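You operate a simulated robot arm through the tools that you are given. There is no shell and no other tool.

Carry out the task below with a simulated two-armed robot. There is one attempt and no reset: what you move stays moved.

JOB
Clamp the tube and screw the pump head on.
Fine: then pull the pin out and turn the black knob to 1.

It is judged by the outcome, as a careful person would: the job done as asked, and still so three seconds after it is handed in. It fails if anything else is knocked over, pushed out of place, dropped, spilled or broken.

ROBOT AND FRAMES
Two 7-joint arms with fingered hands on one trunk that stands fixed in place. Base frame: the origin is at the foot of the trunk, x ahead of it, y to its left, z up; the work surface is at about z = 628. Units: mm, rad, N and s.
The left shoulder is at [30, 136, 1205], the right one opposite. With the tool pointing down near the work surface each hand reaches from about 100 to 920 mm from the base axis, measured 20 degrees to its own side. Payload 5 kg a hand.
The TCP of each hand is the grasp point between the finger pads, 42 mm short of the fingertips. In the tool frame z runs along the fingers and y along their closing line. The gripper opens to 208 mm; its body begins 119 mm behind the TCP. The gripper is a hand of 4 fingers: y runs from the thumb to the fingers, the wrist lies at [0, 0, -332] in the tool frame, and closing takes about 1.5 s.
Orientation is told as [roll, pitch, yaw] about the base's x, y, z axes, in that order, counted from this pose: with the fingers straight down and closing along the base's y, the tool's x points along the base's -x, its y along +y and its z along -z.

CONTROLS
- The arms move only by the tool step_arm. It takes "left_motion", "right_motion" or both (then of equal length, played together; a hand with none holds still); each is a list that holds one entry, the list of rows, each a list of 6 numbers: the shift along the base's x, y, z in mm, then the turn, a rotation vector about the base's x, y, z in rad. In form: [[[dx, dy, dz, rx, ry, rz], ...]]. A call has 1 to 20 rows; each row shifts and turns the commanded pose from where the row before left it. "left_claw" and "right_claw" are, for a hand that has rows, the gripper command, from -1 (fully open) to 1 (shut), values between in proportion, set as the call begins (left out, the last holds). Each row takes 0.2 s and may step no farther than 50 mm and 0.15 rad from the row before; otherwise, or with a gripper value out of range, the whole call is refused. Where a pose cannot be reached the arm comes as near as it can. A force on the tool above 40 N (or 10 N above the force at the start of the call, whichever is more), or a blocked arm, ends the call early, and 0.2 s more pass. The fingers move at their own pace (about 72 mm/s each) and stop on an object; they squeeze with about 23 N. The grip force told is the motor's: it shows also when the fingers shut on nothing. Time passes only in rows, and 0.2 s behind the last, so rows that do not move let the fingers close. The reply holds the time, the measured pose of the TCP, the force on the tool along the base axes, the opening and the grip force, in the units named above and with some noise, with the torque about the TCP (base axes, N m) and any sound that the robot's microphone picked up, and new pictures: "show" is both (left out), scene, wrist or none (wrist: the cameras of the hands that moved).
- Cameras (640 x 400 px; columns grow to the right, rows downward): "scene" is now at [46.3, 0.4, 1927.5]; the picture's right is [0.00, -1.00, 0.00], its down [-0.78, -0.00, -0.63] and it looks along [0.63, 0.00, -0.78] (base axes); focal length 347 px, centre (320, 200). "left" rides on the left gripper at [-101, 0, -145] in its tool frame; the picture's right is [0.00, -1.00, 0.00], its down [0.82, 0.00, -0.57] and it looks along [0.57, 0.00, 0.82] (tool axes); focal length 261 px, centre (320, 200). "right" rides on the right gripper at [101, 0, -145] in its tool frame; the picture's right is [0.00, 1.00, 0.00], its down [-0.82, 0.00, -0.57] and it looks along [-0.57, 0.00, 0.82] (tool axes); focal length 261 px, centre (320, 200). There is no depth. A picture from a camera that has moved, and an enlarged one, comes with that camera's place and axes in the base frame and with its lens.
- raise_lower(by): moves the trunk up (or, below 0, down) by that many mm; the arms and the scene camera ride with it, the base frame stays. It gives what a move gives, with no picture.
- set_fingers(finger1, finger2, finger3, thumb_bend, hand): sets how far each is bent, from 0 (flat) to 100 (curled in); at 30 the hand is open as for a grip, at 70 the pads meet at the TCP. One left out holds its place. A second passes; each finger stops where it meets its share of the squeeze, and holds until it gets a number again. A gripper value or a shape takes the hand back. It gives what a move gives, with no picture; readings hold the bend of each and the force on the fingers (four entries, about 0 where the hand has none), thumb and palm.
- set_grasp(shape, hand): the hand has 4 fingers and takes this shape, open, in about a second: jaw (thumb against the fingers, like two jaws); tri (thumb and two fingers); tip (a fingertip pinch); poke (one finger out to press); point (the index stretched); flat (the hand flat); cup (the hand cupped); fist (a fist). The gripper value then closes the fingers along that shape, each until it touches; the sizes above hold for jaw. It gives what a move gives, with no picture.
- head_to(pan, tilt): turns the head with the scene camera to pan (to the left, within 2.496 rad either way) and tilt (down, from -0.506 to 1.204), counted from straight ahead of the robot. It gives what a move gives, and a new picture of the scene camera.
- zoom(camera, box): a new picture of the part [left, top, right, bottom] of that camera's present view, enlarged. It takes no simulated time.
- finish_job(): hands the job in; it is judged then, once.

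Places have to be worked out from the pictures, the camera data and where the tool is seen. Open the grippers and draw the arms clear of the work before you hand the job in, unless the task says otherwise.

The tools are called after ">>>" by a JSON object that holds its "name" and its "arguments". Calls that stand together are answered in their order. step_arm: Moves the arms, as the interface text tells. Its arguments: {"type":"object","properties":{"left_motion":{"type":"array","items":{"type":"array","items":{"type":"array","items":{"type":"number"}}}},"left_claw":{"type":"number"},"right_motion":{"type":"array","items":{"type":"array","items":{"type":"array","items":{"type":"number"}}}},"right_claw":{"type":"number"},"show":{"type":"string","enum":["both","scene","wrist","none"]}},"required":[]} The other tools are called the same way: raise_lower (by) moves the trunk up or down; set_grasp (shape, hand) gives the hand a shape; set_fingers (finger1, finger2, finger3, thumb_bend, hand) moves the fingers one by one; head_to (pan, tilt) turns the head that bears the scene camera; zoom (camera, box) takes an enlarged picture of a part of a camera's view; finish_job () hands the job in.

At the start:

```text
time: 0.0
left_tcp_pos: [635.6, 269.0, 1228.4]
left_orientation: [-0.002, 0.0, 0.001]
left_contact_force: [0.3, 0.5, 0.1]
left_ft_torque: [0.02, -0.04, -0.01]
left_gripper_width: 207.9
left_grasp_force: 0.1
left_shape: jaw
left_bend: [30.0, 30.0, 30.0, 30.0]
left_finger forces: [0.0, 0.2, 0.0, 0.1, 0.1, 0.0]
right_tcp_pos: [647.1, -246.8, 1142.9]
right_orientation: [0.001, 0.002, 0.001]
right_contact_force: [-0.4, 0.4, 0.4]
right_ft_torque: [0.02, -0.01, -0.01]
right_gripper_width: 208.0
right_grasp_force: 0.1
right_shape: jaw
right_bend: [30.0, 30.0, 30.0, 30.0]
right_finger forces: [0.0, 0.1, 0.0, 0.0, 0.1, 0.0]
trunk travel left (down, up): [-225.0, 265.0]
head pan, tilt (commanded): [0.002, 0.892]
```

scene: 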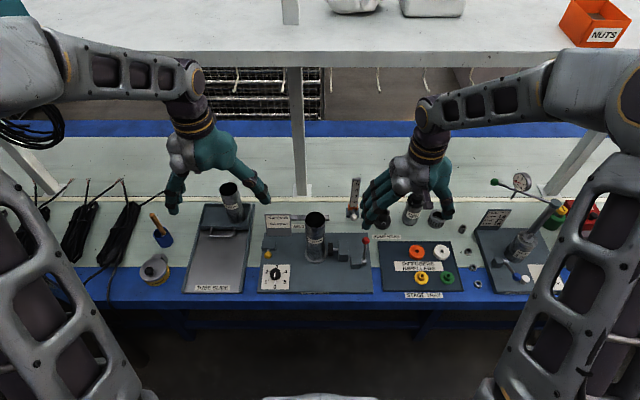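
right: 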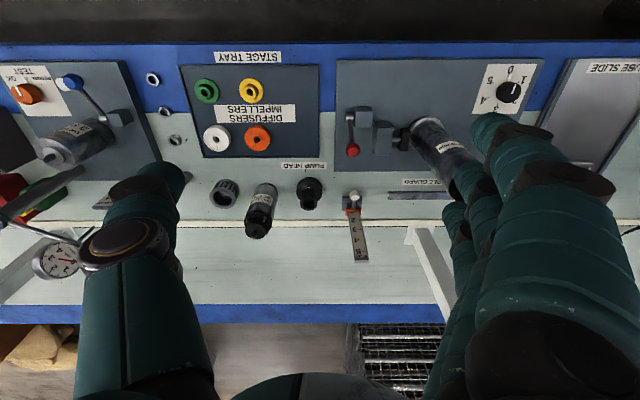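
left: 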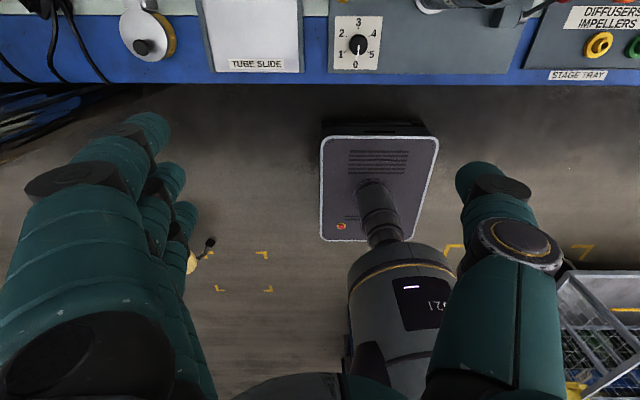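

I'll begin by looking closely at the bench before moving anything; zooming into the scene camera in several places.

>>> {"name": "zoom", "arguments": {"camera": "scene", "box": [240, 180, 400, 300]}}

>>> {"name": "zoom", "arguments": {"camera": "scene", "box": [340, 180, 500, 300]}}

>>> {"name": "zoom", "arguments": {"camera": "scene", "box": [130, 170, 290, 300]}}

>>> {"name": "zoom", "arguments": {"camera": "scene", "box": [460, 160, 620, 300]}}

>>> {"name": "zoom", "arguments": {"camera": "right", "box": [180, 40, 340, 260]}}

>>> {"name": "zoom", "arguments": {"camera": "right", "box": [320, 40, 560, 220]}}

```text
3.33 times, centred on (320, 240) of scene
camera zoom: at [46.3, 0.4, 1927.5], right [0.0, -1.0, 0.0], down [-0.78, 0.0, -0.63], along [0.63, 0.0, -0.78], focal length 1156 px, centre (320, 67)
```

zoom: 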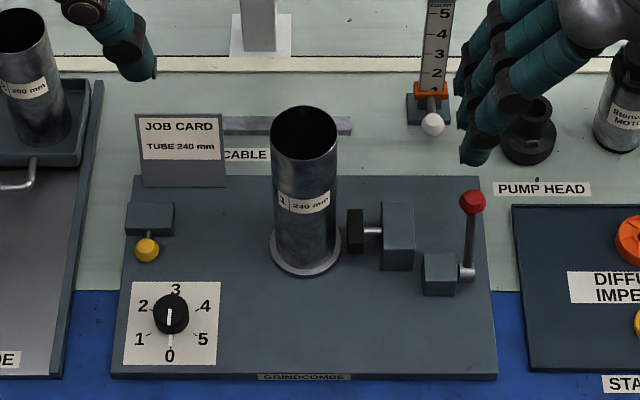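

```text
3.33 times, centred on (420, 240) of scene
camera zoom: at [46.3, 0.4, 1927.5], right [0.0, -1.0, 0.0], down [-0.78, 0.0, -0.63], along [0.63, 0.0, -0.78], focal length 1156 px, centre (-13, 67)
```

zoom: 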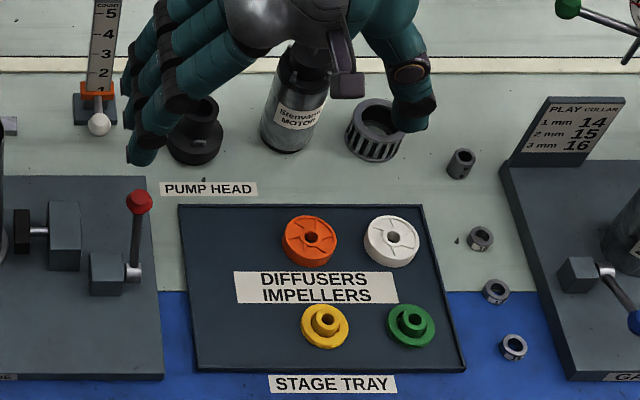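

```text
3.08 times, centred on (210, 235) of scene
camera zoom: at [46.3, 0.4, 1927.5], right [0.0, -1.0, 0.0], down [-0.78, 0.0, -0.63], along [0.63, 0.0, -0.78], focal length 1067 px, centre (658, 92)
```

zoom: 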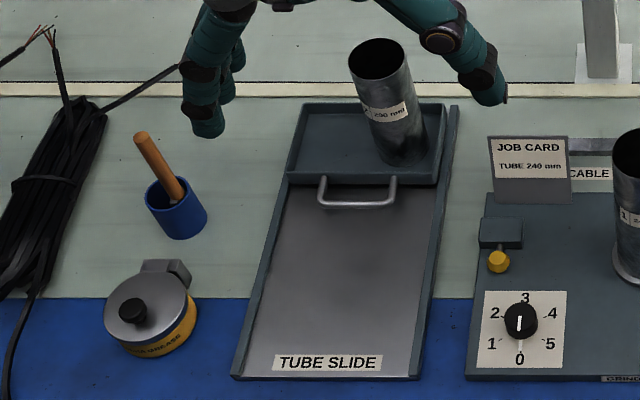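

```text
2.86 times, centred on (540, 230) of scene
camera zoom: at [46.3, 0.4, 1927.5], right [0.0, -1.0, 0.0], down [-0.78, 0.0, -0.63], along [0.63, 0.0, -0.78], focal length 990 px, centre (-309, 114)
```

zoom: 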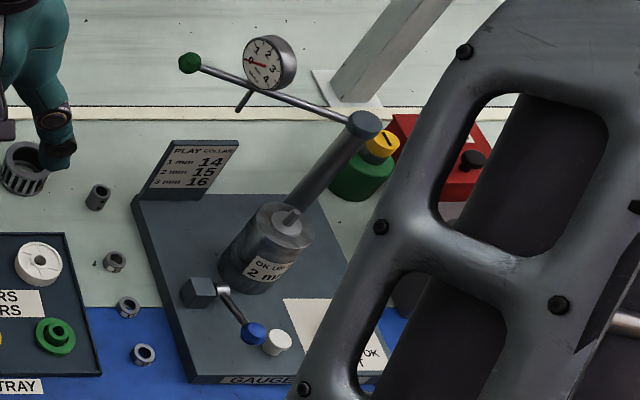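

```text
1.82 times, centred on (260, 150) of right
camera zoom: at [545.2, -247.2, 1287.9], right [0.0, 1.0, 0.0], down [0.82, 0.0, 0.57], along [0.57, 0.0, -0.82], focal length 474 px, centre (429, 291)
```

zoom: 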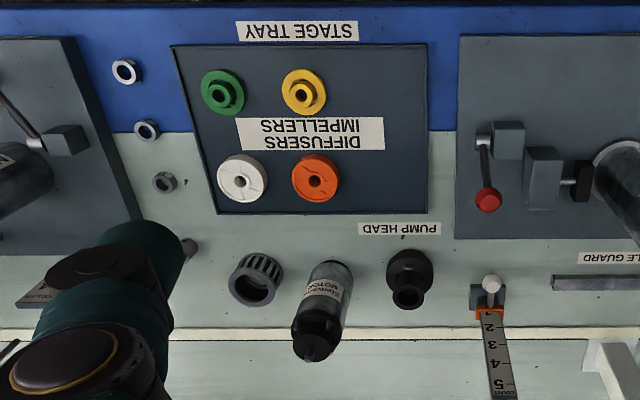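

```text
2.22 times, centred on (440, 130) of right
camera zoom: at [545.2, -247.2, 1287.9], right [0.0, 1.0, 0.0], down [0.82, 0.0, 0.57], along [0.57, 0.0, -0.82], focal length 579 px, centre (53, 356)
```

zoom: 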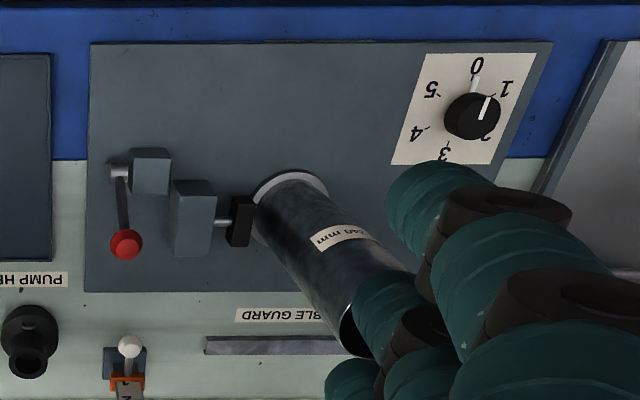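

The scene shows the fixture with the tube (about x=780, y=19), the clamp lever with red ball (about 772,-178,775), the pump head (about 955,-283), the yellow pin (about 779,218) and the dial (about 684,179). I move the right hand back and down to see better with its wrist camera, and clear the scene view; the left hand moves over to see the dial and pin.

>>> {"name": "step_arm", "arguments": {"right_motion": [[[-30, 0, -30, 0, 0, 0], [-30, 0, -30, 0, 0, 0], [-30, 0, -30, 0, 0, 0], [-30, 0, -30, 0, 0, 0], [-20, 0, -20, 0, 0, 0]]], "left_motion": [[[-30, 0, -30, 0, 0, 0], [-30, 0, -30, 0, 0, 0], [-30, 0, -30, 0, 0, 0], [-10, 0, -30, 0, 0, 0], [0, 0, -20, 0, 0, 0]]], "show": "both"}}

```text
time: 1.2
left_tcp_pos: [535.2, 270.1, 1087.9]
left_orientation: [0.0, 0.0, 0.0]
left_contact_force: [-0.3, 0.4, -0.7]
left_ft_torque: [0.03, -0.01, 0.01]
left_gripper_width: 207.3
left_grasp_force: 0.0
left_shape: jaw
left_bend: [30.0, 30.0, 30.0, 30.0]
left_finger forces: [0.0, 0.0, 0.1, 0.0, 0.1, 0.1]
right_tcp_pos: [506.1, -248.8, 1004.3]
right_orientation: [-0.001, -0.001, -0.001]
right_contact_force: [0.7, -0.5, 0.4]
right_ft_torque: [-0.02, 0.02, -0.02]
right_gripper_width: 208.0
right_grasp_force: 0.1
right_shape: jaw
right_bend: [30.0, 30.0, 30.0, 30.0]
right_finger forces: [0.0, 0.1, 0.0, 0.1, 0.0, 0.0]
trunk travel left (down, up): [-225.0, 265.0]
head pan, tilt (commanded): [0.002, 0.892]
camera scene: at [46.4, 0.4, 1927.5], right [0.0, -1.0, 0.0], down [-0.78, 0.0, -0.63], along [0.63, 0.0, -0.78], focal length 347 px, centre (320, 200)
camera right: at [405.1, -247.6, 1149.4], right [0.0, 1.0, 0.0], down [0.82, 0.0, 0.57], along [0.57, 0.0, -0.82], focal length 261 px, centre (320, 200)
camera left: at [636.2, 270.7, 1231.1], right [0.01, -1.0, 0.0], down [-0.82, 0.0, 0.57], along [-0.57, 0.0, -0.82], focal length 261 px, centre (320, 200)
```

scene: 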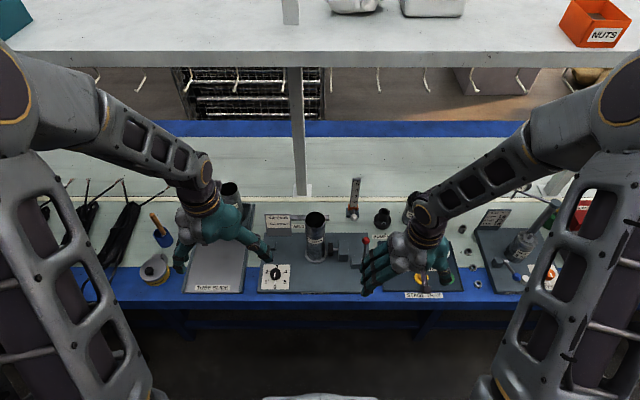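
right: 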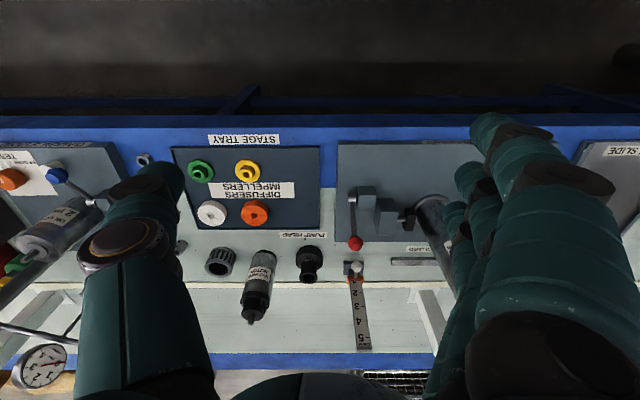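
left: 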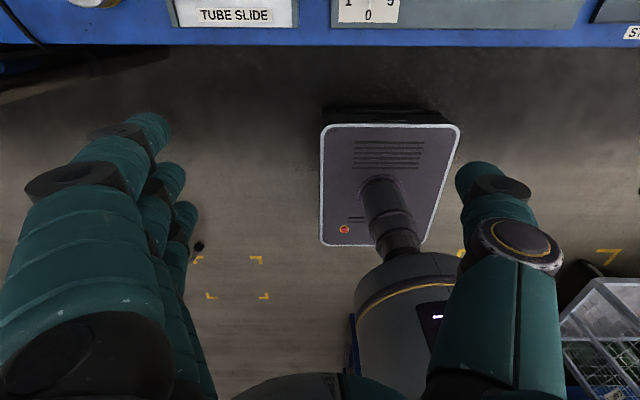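

Good views now. I zoom into the pump head, clamp, pin and dial.

>>> {"name": "zoom", "arguments": {"camera": "scene", "box": [250, 200, 330, 295]}}

>>> {"name": "zoom", "arguments": {"camera": "scene", "box": [320, 170, 420, 250]}}

>>> {"name": "zoom", "arguments": {"camera": "right", "box": [330, 170, 440, 290]}}

>>> {"name": "zoom", "arguments": {"camera": "right", "box": [190, 220, 370, 350]}}

```text
4.21 times, centred on (290, 248) of scene
camera zoom: at [46.4, 0.4, 1927.5], right [0.0, -1.0, 0.0], down [-0.78, 0.0, -0.63], along [0.63, 0.0, -0.78], focal length 1460 px, centre (446, 0)
```

zoom: 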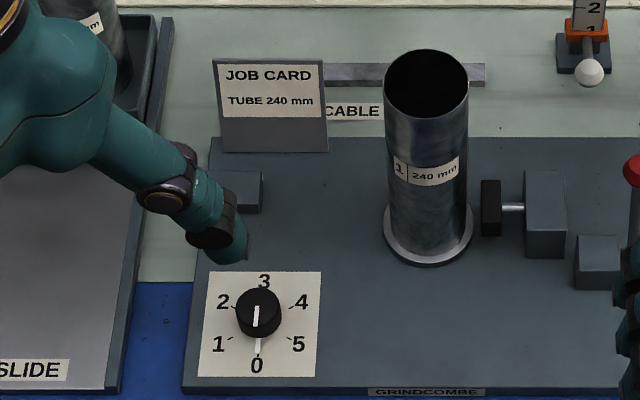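

```text
5.00 times, centred on (370, 210) of scene
camera zoom: at [46.4, 0.4, 1927.5], right [0.0, -1.0, 0.0], down [-0.78, 0.0, -0.63], along [0.63, 0.0, -0.78], focal length 1733 px, centre (70, 150)
```

zoom: 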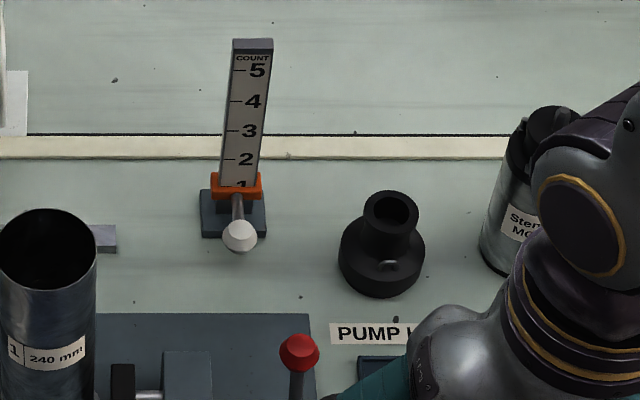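

```text
3.33 times, centred on (385, 230) of right
camera zoom: at [405.1, -247.6, 1149.4], right [0.0, 1.0, 0.0], down [0.82, 0.0, 0.57], along [0.57, 0.0, -0.82], focal length 869 px, centre (103, 100)
```

zoom: 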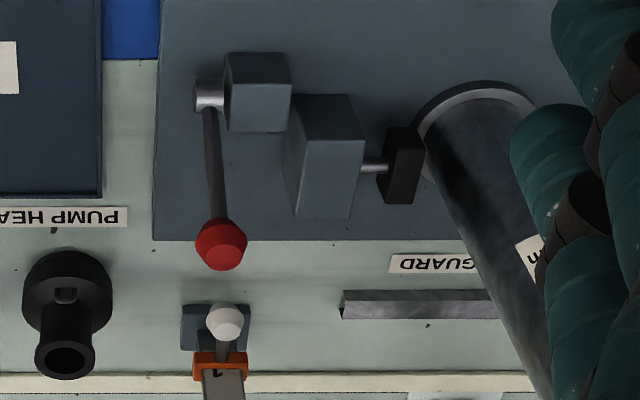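

```text
3.08 times, centred on (280, 285) of right
camera zoom: at [405.1, -247.6, 1149.4], right [0.0, 1.0, 0.0], down [0.82, 0.0, 0.57], along [0.57, 0.0, -0.82], focal length 802 px, centre (443, -62)
```

zoom: 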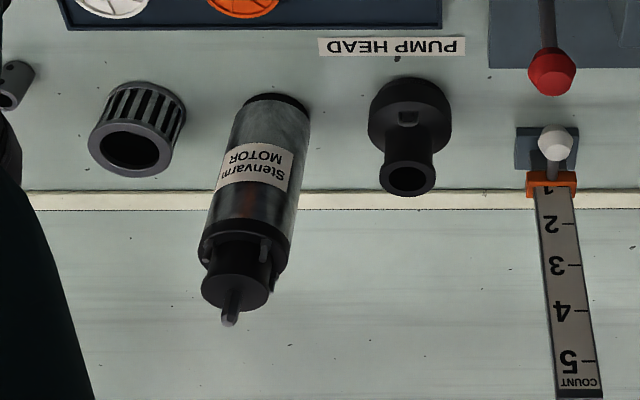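

The pictures give: ball of the clamp lever about (772,-178,775) with its pivot near (737,-179,670); tube axis about (787,18), top about z=897; pump head about (964,-280), 69 mm tall, body ~77 mm wide, neck ~49 mm; dial pointer at 0. First the clamp: I bring the right hand half-closed over the red ball.

>>> {"name": "step_arm", "arguments": {"right_motion": [[[38, 10, -12, 0, 0, 0], [38, 10, -12, 0, 0, 0], [38, 10, -12, 0, 0, 0], [38, 10, -12, 0, 0, 0], [38, 10, -12, 0, 0, 0], [38, 10, -12, 0, 0, 0], [38, 11, -12, 0, 0, 0], [0, 0, 0, 0, 0, 0]]], "right_claw": 0.2, "show": "both"}}

```text
time: 3.0
left_tcp_pos: [534.9, 268.3, 1088.7]
left_orientation: [0.0, -0.001, 0.0]
left_contact_force: [-0.7, -0.1, 0.9]
left_ft_torque: [0.01, -0.08, 0.01]
left_gripper_width: 207.8
left_grasp_force: 0.0
left_shape: jaw
left_bend: [30.0, 30.0, 30.0, 30.0]
left_finger forces: [0.1, 0.1, 0.1, 0.1, 0.1, 0.0]
right_tcp_pos: [773.3, -176.8, 920.1]
right_orientation: [0.0, 0.0, 0.001]
right_contact_force: [0.2, 0.6, -0.1]
right_ft_torque: [0.02, -0.07, 0.0]
right_gripper_width: 84.0
right_grasp_force: 0.0
right_shape: jaw
right_bend: [73.0, 73.0, 73.0, 70.0]
right_finger forces: [0.0, 0.1, 0.1, 0.0, 0.0, 0.0]
trunk travel left (down, up): [-225.0, 265.0]
head pan, tilt (commanded): [0.002, 0.892]
camera scene: at [44.9, 0.0, 1927.7], right [0.0, -1.0, 0.0], down [-0.78, 0.0, -0.63], along [0.63, 0.0, -0.78], focal length 347 px, centre (320, 200)
camera right: at [672.8, -175.3, 1065.3], right [0.0, 1.0, 0.0], down [0.82, 0.0, 0.57], along [0.57, 0.0, -0.82], focal length 261 px, centre (320, 200)
```

scene: 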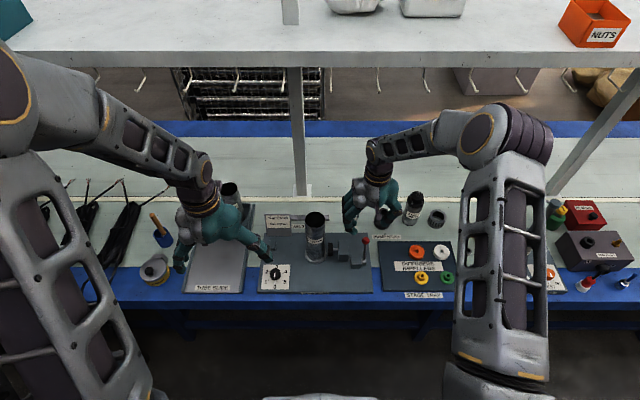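
right: 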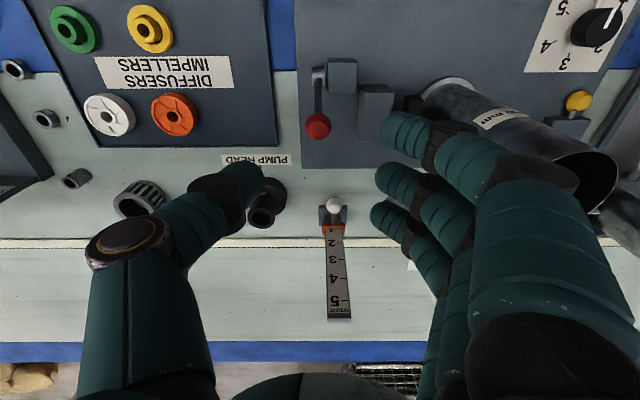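

The ball projects to about (771.5,-178,775), matching my earlier estimate. I look closer at the lever before going down on it.

>>> {"name": "zoom", "arguments": {"camera": "right", "box": [280, 40, 460, 150]}}

>>> {"name": "zoom", "arguments": {"camera": "scene", "box": [310, 220, 390, 290]}}

>>> {"name": "zoom", "arguments": {"camera": "right", "box": [500, 0, 640, 150]}}

```text
3.56 times, centred on (370, 95) of right
camera zoom: at [672.8, -175.3, 1065.3], right [0.0, 1.0, 0.0], down [0.82, 0.0, 0.57], along [0.57, 0.0, -0.82], focal length 927 px, centre (142, 573)
```

zoom: 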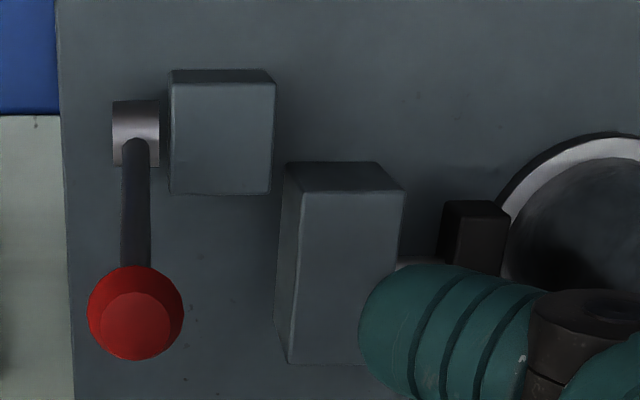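

```text
5.71 times, centred on (350, 255) of scene
camera zoom: at [44.9, 0.0, 1927.7], right [0.0, -1.0, 0.0], down [-0.78, 0.0, -0.63], along [0.63, 0.0, -0.78], focal length 1981 px, centre (149, -114)
```

zoom: 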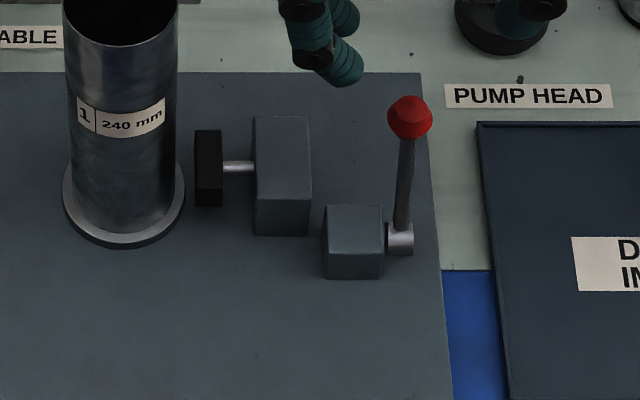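

```text
2.67 times, centred on (570, 75) of right
camera zoom: at [672.8, -175.3, 1065.3], right [0.0, 1.0, 0.0], down [0.82, 0.0, 0.57], along [0.57, 0.0, -0.82], focal length 695 px, centre (-347, 533)
```

zoom: 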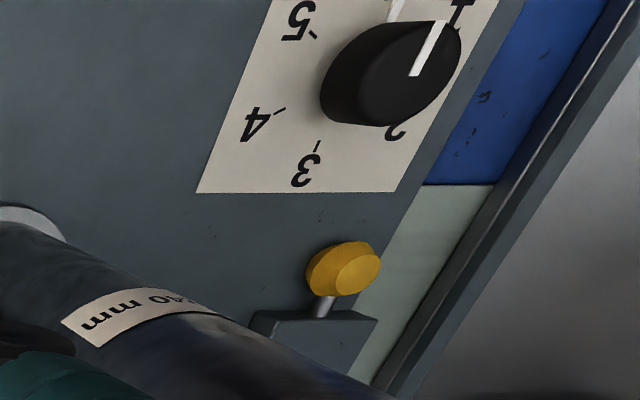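

The hub axis runs along y, so the ball swings in the x–z plane. I lower the hand over the ball in steps, stopping 20 mm above to check.

>>> {"name": "step_arm", "arguments": {"right_motion": [[[-1, -1, -30, 0, 0, 0], [0, 0, -30, 0, 0, 0], [0, 0, -30, 0, 0, 0], [0, 0, -30, 0, 0, 0], [0, 0, 0, 0, 0, 0]]], "show": "both"}}

```text
time: 4.2
left_tcp_pos: [535.0, 268.3, 1088.8]
left_orientation: [0.0, -0.001, 0.001]
left_contact_force: [-0.6, 1.1, -0.5]
left_ft_torque: [0.0, -0.03, 0.01]
left_gripper_width: 207.6
left_grasp_force: 0.1
left_shape: jaw
left_bend: [30.0, 30.0, 30.0, 30.0]
left_finger forces: [0.0, 0.0, 0.0, 0.0, 0.0, 0.0]
right_tcp_pos: [771.6, -178.2, 798.1]
right_orientation: [0.001, -0.001, 0.0]
right_contact_force: [0.3, -0.5, 0.9]
right_ft_torque: [-0.03, -0.04, 0.01]
right_gripper_width: 84.1
right_grasp_force: 0.1
right_shape: jaw
right_bend: [73.0, 73.0, 73.0, 70.0]
right_finger forces: [0.0, 0.0, 0.0, 0.0, 0.0, 0.0]
trunk travel left (down, up): [-225.0, 265.0]
head pan, tilt (commanded): [0.002, 0.892]
camera scene: at [45.6, 0.6, 1927.6], right [0.0, -1.0, 0.0], down [-0.78, 0.0, -0.63], along [0.63, 0.0, -0.78], focal length 347 px, centre (320, 200)
camera right: at [671.3, -177.1, 944.6], right [0.0, 1.0, 0.0], down [0.82, 0.0, 0.57], along [0.57, 0.0, -0.82], focal length 261 px, centre (320, 200)
```

scene: 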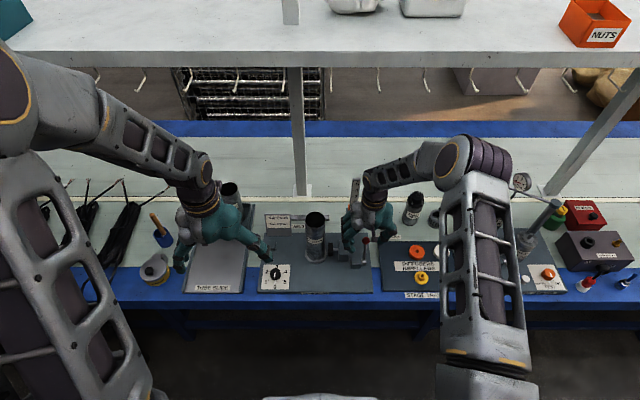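
right: 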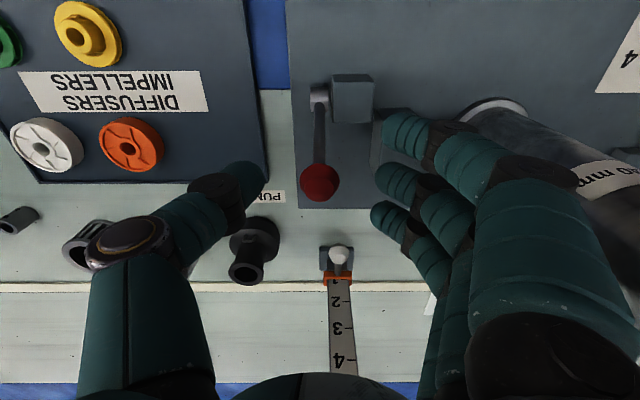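

The ball sits just below the grasp point. I go down 23 mm and close the hand on the ball.

>>> {"name": "step_arm", "arguments": {"right_motion": [[[0, 0, -23, 0, 0, 0], [0, 0, 0, 0, 0, 0]]], "show": "none"}}

>>> {"name": "step_arm", "arguments": {"right_motion": [[[0, 0, 0, 0, 0, 0], [0, 0, 0, 0, 0, 0], [0, 0, 0, 0, 0, 0], [0, 0, 0, 0, 0, 0], [0, 0, 0, 0, 0, 0]]], "right_claw": 1, "show": "both"}}

```text
time: 4.8
left_tcp_pos: [534.4, 268.4, 1088.3]
left_orientation: [0.0, 0.0, 0.0]
left_contact_force: [0.1, 0.1, -0.3]
left_ft_torque: [0.0, -0.02, 0.01]
left_gripper_width: 207.9
left_grasp_force: 0.0
left_shape: jaw
left_bend: [30.0, 30.0, 30.0, 30.0]
left_finger forces: [0.0, 0.0, 0.0, 0.1, 0.0, 0.0]
right_tcp_pos: [772.3, -177.3, 775.0]
right_orientation: [0.0, 0.0, 0.001]
right_contact_force: [0.0, -0.4, 0.0]
right_ft_torque: [0.01, -0.02, -0.01]
right_gripper_width: 84.1
right_grasp_force: 0.0
right_shape: jaw
right_bend: [73.0, 73.0, 73.0, 70.0]
right_finger forces: [0.0, 0.1, 0.0, 0.0, 0.0, 0.0]
trunk travel left (down, up): [-225.0, 265.0]
head pan, tilt (commanded): [0.002, 0.892]
```

```text
time: 6.0
left_tcp_pos: [535.5, 268.6, 1087.9]
left_orientation: [-0.001, -0.001, 0.001]
left_contact_force: [0.0, -0.2, 0.0]
left_ft_torque: [-0.04, 0.0, 0.01]
left_gripper_width: 207.6
left_grasp_force: 0.1
left_shape: jaw
left_bend: [30.0, 30.0, 30.0, 30.0]
left_finger forces: [0.1, 0.0, 0.1, 0.0, 0.0, 0.0]
right_tcp_pos: [771.8, -179.4, 774.4]
right_orientation: [-0.002, 0.0, 0.0]
right_contact_force: [-2.4, -7.5, -0.2]
right_ft_torque: [0.47, -0.41, -0.4]
right_gripper_width: 0.1
right_grasp_force: 23.1
right_shape: jaw
right_bend: [70.0, 68.0, 70.0, 71.0]
right_finger forces: [0.0, 10.2, 0.0, 0.1, 19.3, 0.0]
trunk travel left (down, up): [-225.0, 265.0]
head pan, tilt (commanded): [0.002, 0.892]
camera scene: at [46.6, -0.4, 1927.5], right [0.0, -1.0, 0.0], down [-0.78, 0.0, -0.63], along [0.63, 0.0, -0.78], focal length 347 px, centre (320, 200)
camera right: at [671.3, -179.0, 919.7], right [0.01, 1.0, 0.0], down [0.82, 0.0, 0.57], along [0.57, 0.0, -0.82], focal length 261 px, centre (320, 200)
```

scene: 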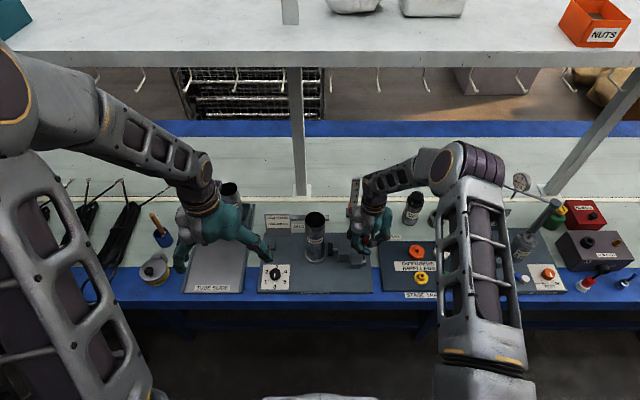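
right: 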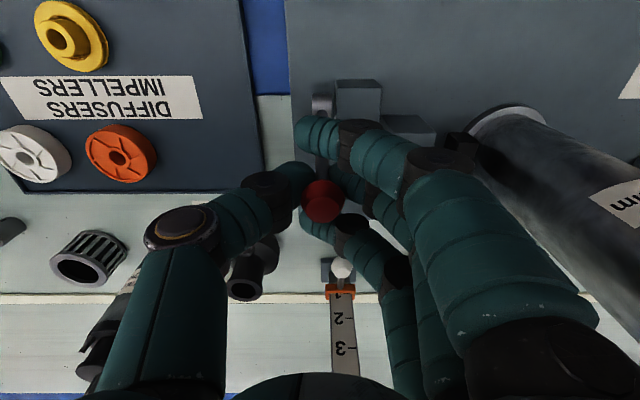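

Middle finger and thumb hold the ball (10 and 19 N). I test-pull it toward the robot along its arc by about 10°.

>>> {"name": "step_arm", "arguments": {"right_motion": [[[-5, 0, 1.6, 0, 0, 0], [-5, 0, 1.3, 0, 0, 0], [-5, 0, 1, 0, 0, 0], [-5, 0, 0.7, 0, 0, 0]]], "show": "both"}}

```text
time: 7.0
left_tcp_pos: [535.3, 267.7, 1087.2]
left_orientation: [0.002, 0.001, -0.001]
left_contact_force: [-0.2, -0.3, 0.7]
left_ft_torque: [0.0, 0.03, -0.01]
left_gripper_width: 207.7
left_grasp_force: 0.0
left_shape: jaw
left_bend: [30.0, 30.0, 30.0, 30.0]
left_finger forces: [0.1, 0.0, 0.1, 0.0, 0.0, 0.0]
right_tcp_pos: [751.1, -178.5, 778.8]
right_orientation: [0.001, -0.002, -0.001]
right_contact_force: [0.3, -14.5, -0.2]
right_ft_torque: [0.91, -0.28, -0.18]
right_gripper_width: 0.0
right_grasp_force: 23.2
right_shape: jaw
right_bend: [70.0, 68.0, 70.0, 71.0]
right_finger forces: [0.0, 8.7, 0.0, 0.0, 22.5, 0.0]
trunk travel left (down, up): [-225.0, 265.0]
head pan, tilt (commanded): [0.002, 0.892]
camera scene: at [46.9, -0.9, 1927.5], right [0.0, -1.0, 0.0], down [-0.78, 0.0, -0.63], along [0.63, 0.0, -0.78], focal length 347 px, centre (320, 200)
camera right: at [650.0, -178.2, 924.6], right [0.0, 1.0, 0.0], down [0.82, 0.0, 0.57], along [0.57, 0.0, -0.82], focal length 261 px, centre (320, 200)
```

scene: 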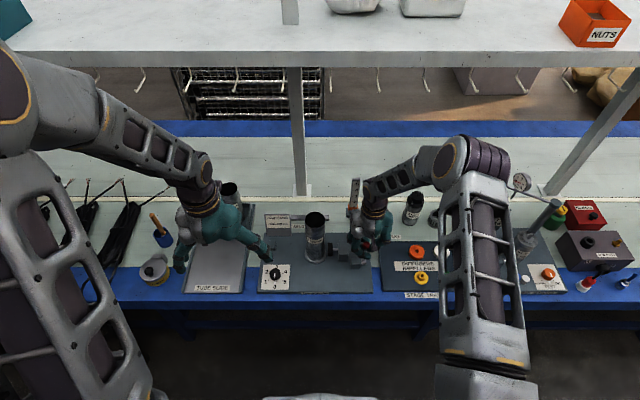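
right: 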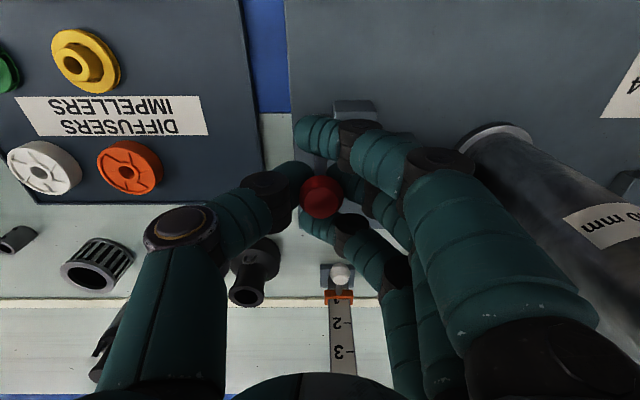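

The lever moves freely toward the robot. I check whether the pad is moving toward the tube.

>>> {"name": "zoom", "arguments": {"camera": "scene", "box": [300, 200, 390, 290]}}

```text
4.44 times, centred on (345, 245) of scene
camera zoom: at [46.9, -0.9, 1927.5], right [0.0, -1.0, 0.0], down [-0.78, 0.0, -0.63], along [0.63, 0.0, -0.78], focal length 1541 px, centre (209, 0)
```

zoom: 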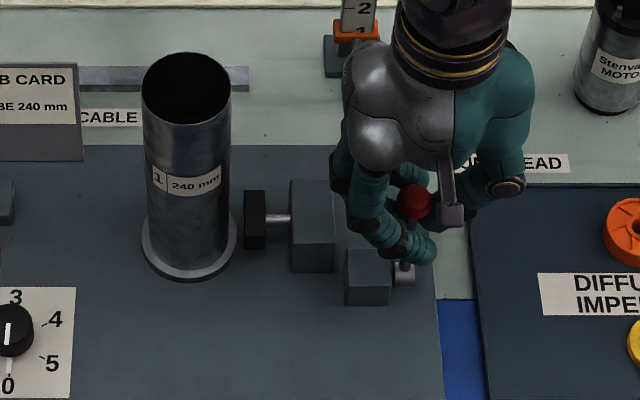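

The ball is following; I continue along the arc to about 20° past upright.

>>> {"name": "step_arm", "arguments": {"right_motion": [[[-7.5, -0.5, 0.7, 0, 0, 0], [-7.5, -0.5, 0.4, 0, 0, 0], [-9.6, 0, -0.5, 0, 0, 0], [-9.6, 0, -1.2, 0, 0, 0], [-9.4, 0, -2.1, 0, 0, 0], [-9.3, 0, -2.9, 0, 0, 0]]], "show": "both"}}

>>> {"name": "zoom", "arguments": {"camera": "scene", "box": [300, 200, 390, 290]}}

```text
time: 8.4
left_tcp_pos: [536.4, 268.0, 1086.7]
left_orientation: [0.001, 0.002, 0.0]
left_contact_force: [0.5, 0.2, 0.2]
left_ft_torque: [0.0, -0.02, 0.01]
left_gripper_width: 207.8
left_grasp_force: 0.0
left_shape: jaw
left_bend: [30.0, 30.0, 30.0, 30.0]
left_finger forces: [0.1, 0.1, 0.0, 0.0, 0.1, 0.1]
right_tcp_pos: [700.2, -178.1, 773.3]
right_orientation: [0.002, -0.001, -0.001]
right_contact_force: [9.6, -8.5, -14.7]
right_ft_torque: [0.02, 0.56, 0.32]
right_gripper_width: 0.0
right_grasp_force: 22.9
right_shape: jaw
right_bend: [70.0, 68.0, 70.0, 70.0]
right_finger forces: [0.0, 7.2, 0.0, 0.0, 19.8, 0.0]
trunk travel left (down, up): [-225.0, 265.0]
head pan, tilt (commanded): [0.002, 0.892]
camera scene: at [48.4, -0.7, 1927.4], right [0.0, -1.0, 0.0], down [-0.78, 0.0, -0.63], along [0.63, 0.0, -0.78], focal length 347 px, centre (320, 200)
camera right: at [598.3, -178.2, 918.9], right [0.0, 1.0, 0.0], down [0.82, 0.0, 0.57], along [0.57, 0.0, -0.82], focal length 261 px, centre (320, 200)
```

scene: 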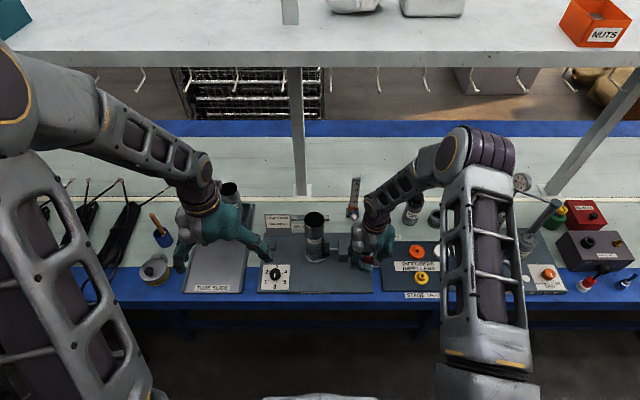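
right: 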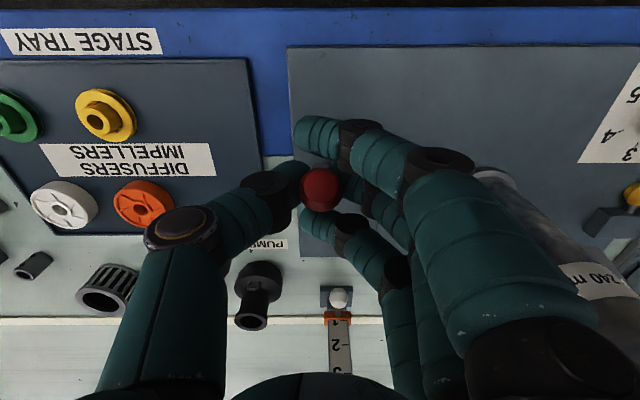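

```text
4.44 times, centred on (345, 245) of scene
camera zoom: at [48.4, -0.7, 1927.4], right [0.0, -1.0, 0.0], down [-0.78, 0.0, -0.63], along [0.63, 0.0, -0.78], focal length 1541 px, centre (209, 0)
```

zoom: 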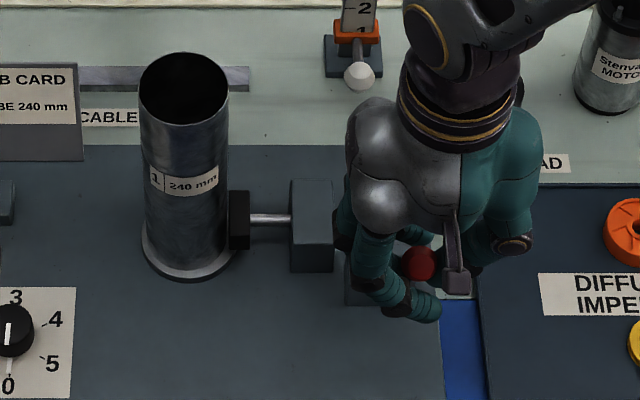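

The pad has reached the tube and the ball is still held; the force shows my arc radius is a bit large (inward pull ~17 N). I tighten the arc and continue in small steps, watching the pad.

>>> {"name": "step_arm", "arguments": {"right_motion": [[[-4, 0, -4, 0, 0, 0], [-4, 0, -3, 0, 0, 0], [-4, 0, -2.2, 0, 0, 0], [-4, 0, -2.3, 0, 0, 0]]], "show": "both"}}

>>> {"name": "zoom", "arguments": {"camera": "scene", "box": [300, 200, 390, 290]}}

```text
time: 9.4
left_tcp_pos: [536.4, 267.7, 1087.6]
left_orientation: [0.0, 0.001, 0.0]
left_contact_force: [0.7, 0.8, -0.3]
left_ft_torque: [-0.02, 0.0, -0.02]
left_gripper_width: 207.4
left_grasp_force: 0.1
left_shape: jaw
left_bend: [30.0, 30.0, 30.0, 30.0]
left_finger forces: [0.0, 0.1, 0.1, 0.1, 0.0, 0.1]
right_tcp_pos: [683.2, -179.9, 762.5]
right_orientation: [0.0, 0.001, -0.001]
right_contact_force: [8.4, -11.5, -11.3]
right_ft_torque: [0.03, 0.65, 0.47]
right_gripper_width: 0.0
right_grasp_force: 23.0
right_shape: jaw
right_bend: [70.0, 69.0, 70.0, 71.0]
right_finger forces: [0.1, 6.2, 0.0, 0.1, 19.2, 0.0]
trunk travel left (down, up): [-225.0, 265.0]
head pan, tilt (commanded): [0.002, 0.892]
camera scene: at [47.8, -0.7, 1927.4], right [0.0, -1.0, 0.0], down [-0.78, 0.0, -0.63], along [0.63, 0.0, -0.78], focal length 347 px, centre (320, 200)
camera right: at [581.8, -178.5, 908.0], right [0.0, 1.0, 0.0], down [0.82, 0.0, 0.57], along [0.57, 0.0, -0.82], focal length 261 px, centre (320, 200)
```

scene: 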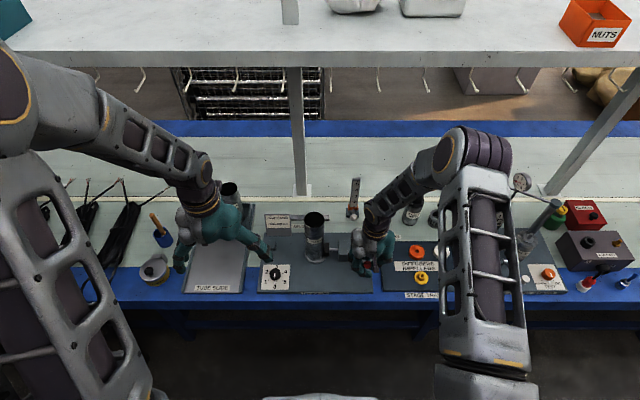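
right: 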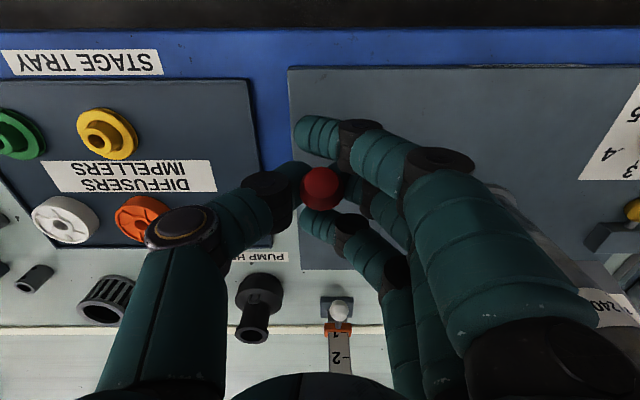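

```text
4.44 times, centred on (345, 245) of scene
camera zoom: at [47.8, -0.7, 1927.4], right [0.0, -1.0, 0.0], down [-0.78, 0.0, -0.63], along [0.63, 0.0, -0.78], focal length 1541 px, centre (209, 0)
```

zoom: 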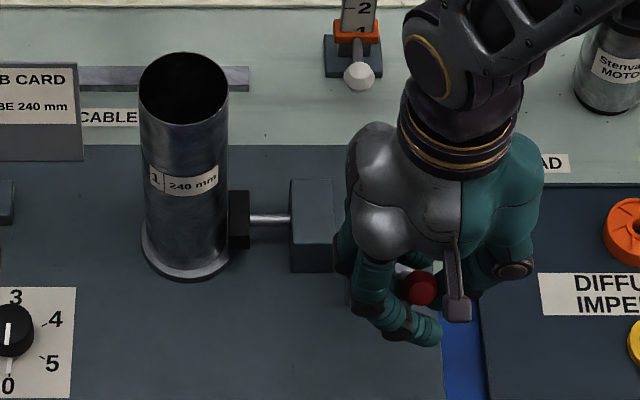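

The pad stays against the tube and the lever still moves easily. I continue along the arc to find the end of its travel.

>>> {"name": "step_arm", "arguments": {"right_motion": [[[-7, 0, -6.5, 0, 0, 0], [-7.5, 0, -6.9, 0, 0, 0], [-7.1, 0, -7.1, 0, 0, 0], [-7, 0, -7.2, 0, 0, 0]]], "show": "both"}}

>>> {"name": "zoom", "arguments": {"camera": "scene", "box": [300, 200, 390, 290]}}

```text
time: 10.4
left_tcp_pos: [536.5, 268.7, 1088.8]
left_orientation: [0.0, 0.001, 0.0]
left_contact_force: [0.4, 1.0, 0.3]
left_ft_torque: [-0.02, 0.0, 0.01]
left_gripper_width: 207.8
left_grasp_force: 0.0
left_shape: jaw
left_bend: [30.0, 30.0, 30.0, 30.0]
left_finger forces: [0.0, 0.0, 0.1, 0.0, 0.0, 0.0]
right_tcp_pos: [658.1, -179.5, 738.0]
right_orientation: [0.001, -0.006, -0.003]
right_contact_force: [28.5, -17.6, 10.1]
right_ft_torque: [-0.22, -0.82, 0.12]
right_gripper_width: 0.3
right_grasp_force: 22.7
right_shape: jaw
right_bend: [70.0, 71.0, 71.0, 72.0]
right_finger forces: [0.0, 4.2, 15.7, 0.0, 20.1, 0.0]
trunk travel left (down, up): [-225.0, 265.0]
head pan, tilt (commanded): [0.002, 0.892]
camera scene: at [47.5, -0.7, 1927.7], right [0.0, -1.0, 0.0], down [-0.78, 0.0, -0.63], along [0.63, 0.0, -0.78], focal length 347 px, centre (320, 200)
camera right: at [556.9, -179.1, 882.3], right [0.01, 1.0, 0.0], down [0.82, -0.01, 0.58], along [0.58, 0.0, -0.82], focal length 261 px, centre (320, 200)
```

scene: 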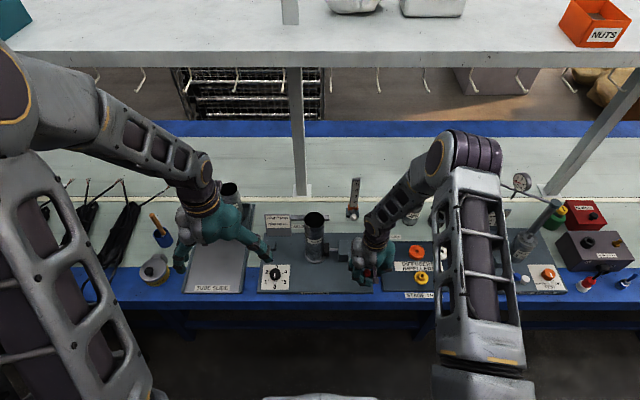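
right: 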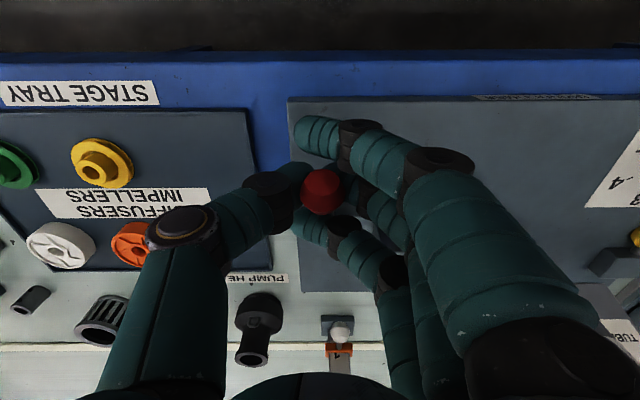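

```text
4.44 times, centred on (345, 245) of scene
camera zoom: at [47.5, -0.7, 1927.7], right [0.0, -1.0, 0.0], down [-0.78, 0.0, -0.63], along [0.63, 0.0, -0.78], focal length 1541 px, centre (209, 0)
```

zoom: 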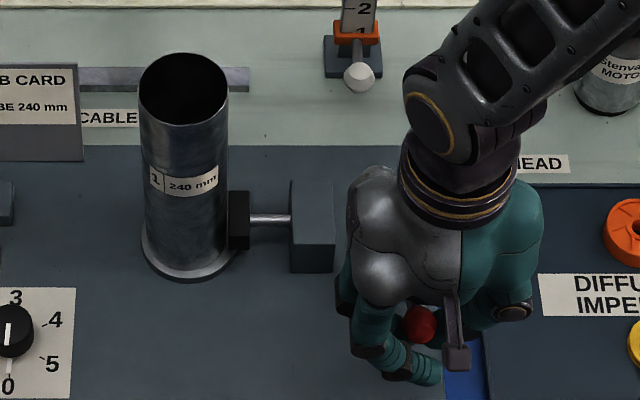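

Resistance has risen to ~27 N and the ring finger now touches the lever rod, so this may be the end stop or just the rod in the fingers. I open the hand and lift straight up to look at the lever.

>>> {"name": "step_arm", "arguments": {"right_motion": [[[3, 0, 3, 0, 0, 0], [0, 0, 0, 0, 0, 0], [0, 0, 0, 0, 0, 0], [0, 0, 0, 0, 0, 0], [0, 0, 40, 0, 0, 0], [0, 0, 50, 0, 0, 0], [0, 0, 0, 0, 0, 0]]], "right_claw": 0.2, "show": "both"}}

>>> {"name": "zoom", "arguments": {"camera": "right", "box": [260, 50, 440, 220]}}

>>> {"name": "zoom", "arguments": {"camera": "scene", "box": [300, 200, 390, 290]}}

```text
time: 12.0
left_tcp_pos: [536.3, 268.4, 1086.3]
left_orientation: [-0.001, 0.0, 0.002]
left_contact_force: [0.8, 0.8, 0.3]
left_ft_torque: [-0.02, 0.07, 0.0]
left_gripper_width: 207.8
left_grasp_force: 0.1
left_shape: jaw
left_bend: [30.0, 30.0, 30.0, 30.0]
left_finger forces: [0.1, 0.1, 0.1, 0.0, 0.0, 0.0]
right_tcp_pos: [655.4, -179.6, 827.6]
right_orientation: [-0.002, 0.002, -0.001]
right_contact_force: [0.4, 0.5, -0.5]
right_ft_torque: [-0.01, 0.06, -0.01]
right_gripper_width: 83.2
right_grasp_force: 0.1
right_shape: jaw
right_bend: [73.0, 73.0, 73.0, 70.0]
right_finger forces: [0.0, 0.0, 0.0, 0.1, 0.1, 0.0]
trunk travel left (down, up): [-225.0, 265.0]
head pan, tilt (commanded): [0.002, 0.892]
camera scene: at [47.8, 0.6, 1927.4], right [0.0, -1.0, 0.0], down [-0.78, 0.0, -0.63], along [0.63, 0.0, -0.78], focal length 347 px, centre (320, 200)
camera right: at [555.8, -179.6, 972.7], right [0.0, 1.0, 0.0], down [0.82, 0.0, 0.57], along [0.57, 0.0, -0.82], focal length 261 px, centre (320, 200)
```

scene: 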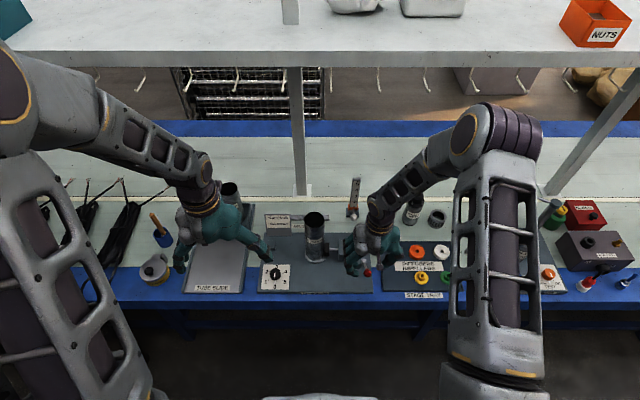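
right: 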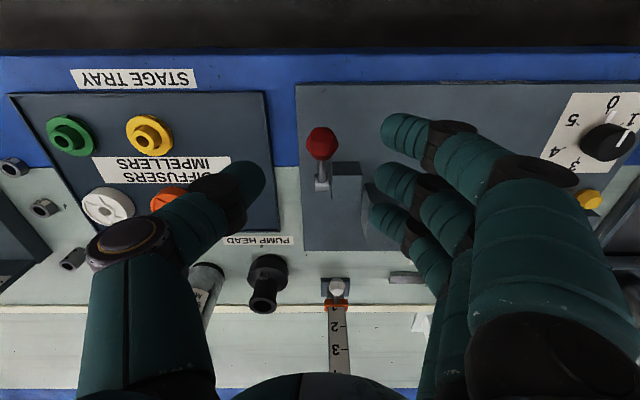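

```text
2.35 times, centred on (350, 135) of right
camera zoom: at [555.8, -179.6, 972.7], right [0.0, 1.0, 0.0], down [0.82, 0.0, 0.57], along [0.57, 0.0, -0.82], focal length 613 px, centre (249, 353)
```

zoom: 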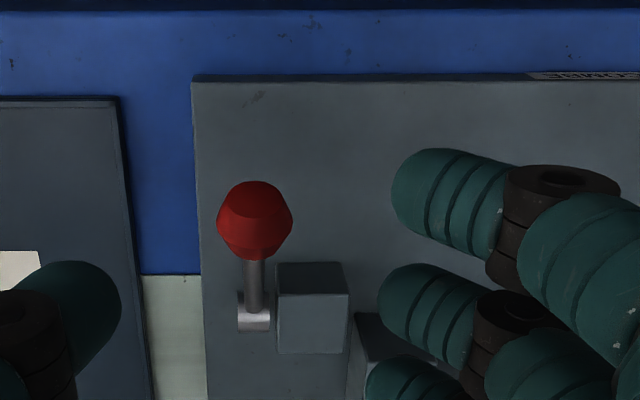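

```text
4.44 times, centred on (345, 245) of scene
camera zoom: at [47.8, 0.6, 1927.4], right [0.0, -1.0, 0.0], down [-0.78, 0.0, -0.63], along [0.63, 0.0, -0.78], focal length 1541 px, centre (209, 0)
```

zoom: 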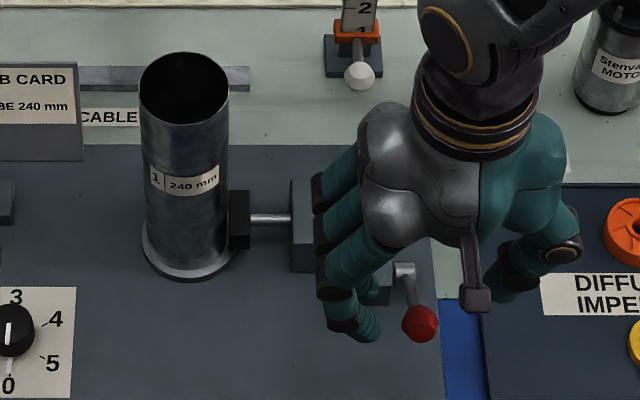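

The lever now stands about 47° forward and the pad bears on the tube. To see whether it is at its end stop, I shut the hand and press down gently on the ball.

>>> {"name": "step_arm", "arguments": {"right_motion": [[[0, 0, 0, 0, 0, 0], [0, 0, 0, 0, 0, 0], [0, 0, 0, 0, 0, 0], [-2, 0, -12, 0, 0, 0], [0, 0, -8, 0, 0, 0], [0, 0, -3, 0, 0, 0], [0, 0, -3, 0, 0, 0], [0, 0, -2, 0, 0, 0]]], "right_claw": 1, "show": "both"}}

>>> {"name": "zoom", "arguments": {"camera": "scene", "box": [300, 200, 390, 290]}}

```text
time: 13.8
left_tcp_pos: [536.1, 268.5, 1087.4]
left_orientation: [0.0, 0.0, 0.0]
left_contact_force: [-0.6, -0.1, -0.1]
left_ft_torque: [0.0, 0.0, -0.01]
left_gripper_width: 208.0
left_grasp_force: 0.0
left_shape: jaw
left_bend: [30.0, 30.0, 30.0, 30.0]
left_finger forces: [0.0, 0.1, 0.0, 0.0, 0.0, 0.0]
right_tcp_pos: [653.6, -179.6, 801.0]
right_orientation: [-0.001, 0.0, 0.0]
right_contact_force: [-0.2, 0.1, 0.2]
right_ft_torque: [-0.02, 0.02, 0.02]
right_gripper_width: 0.0
right_grasp_force: 22.8
right_shape: jaw
right_bend: [70.0, 70.0, 70.0, 70.0]
right_finger forces: [0.1, 0.1, 0.1, 0.1, 0.1, 0.1]
trunk travel left (down, up): [-225.0, 265.0]
head pan, tilt (commanded): [0.002, 0.892]
camera scene: at [46.5, 0.4, 1927.5], right [0.0, -1.0, 0.0], down [-0.78, 0.0, -0.63], along [0.63, 0.0, -0.78], focal length 347 px, centre (320, 200)
camera right: at [553.4, -179.0, 945.8], right [0.0, 1.0, 0.0], down [0.82, 0.0, 0.57], along [0.57, 0.0, -0.82], focal length 261 px, centre (320, 200)
```

scene: 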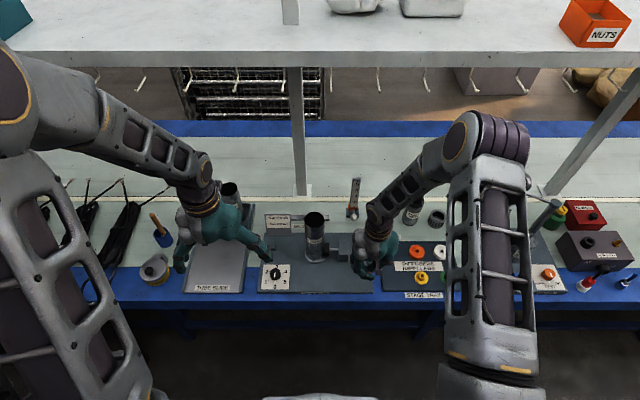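
right: 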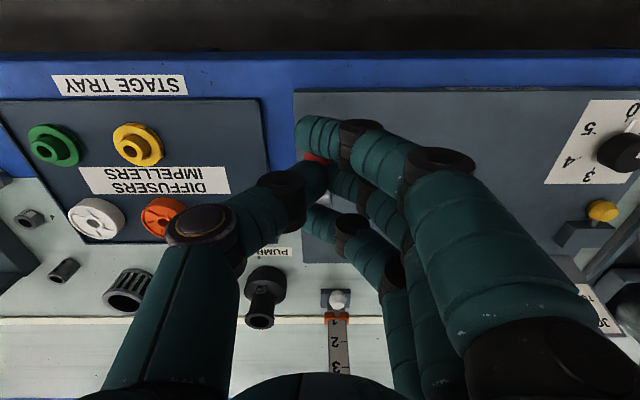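

```text
4.44 times, centred on (345, 245) of scene
camera zoom: at [46.5, 0.4, 1927.5], right [0.0, -1.0, 0.0], down [-0.78, 0.0, -0.63], along [0.63, 0.0, -0.78], focal length 1541 px, centre (209, 0)
```

zoom: 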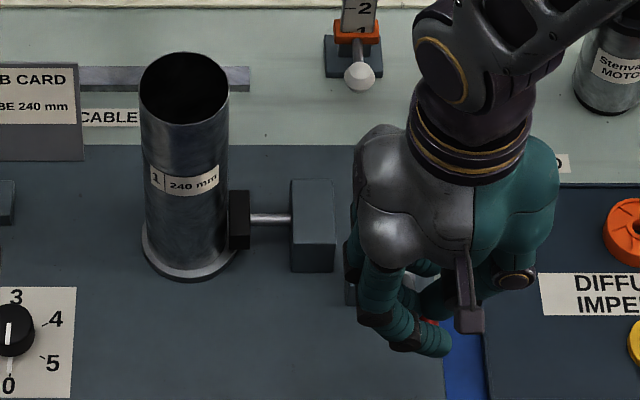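

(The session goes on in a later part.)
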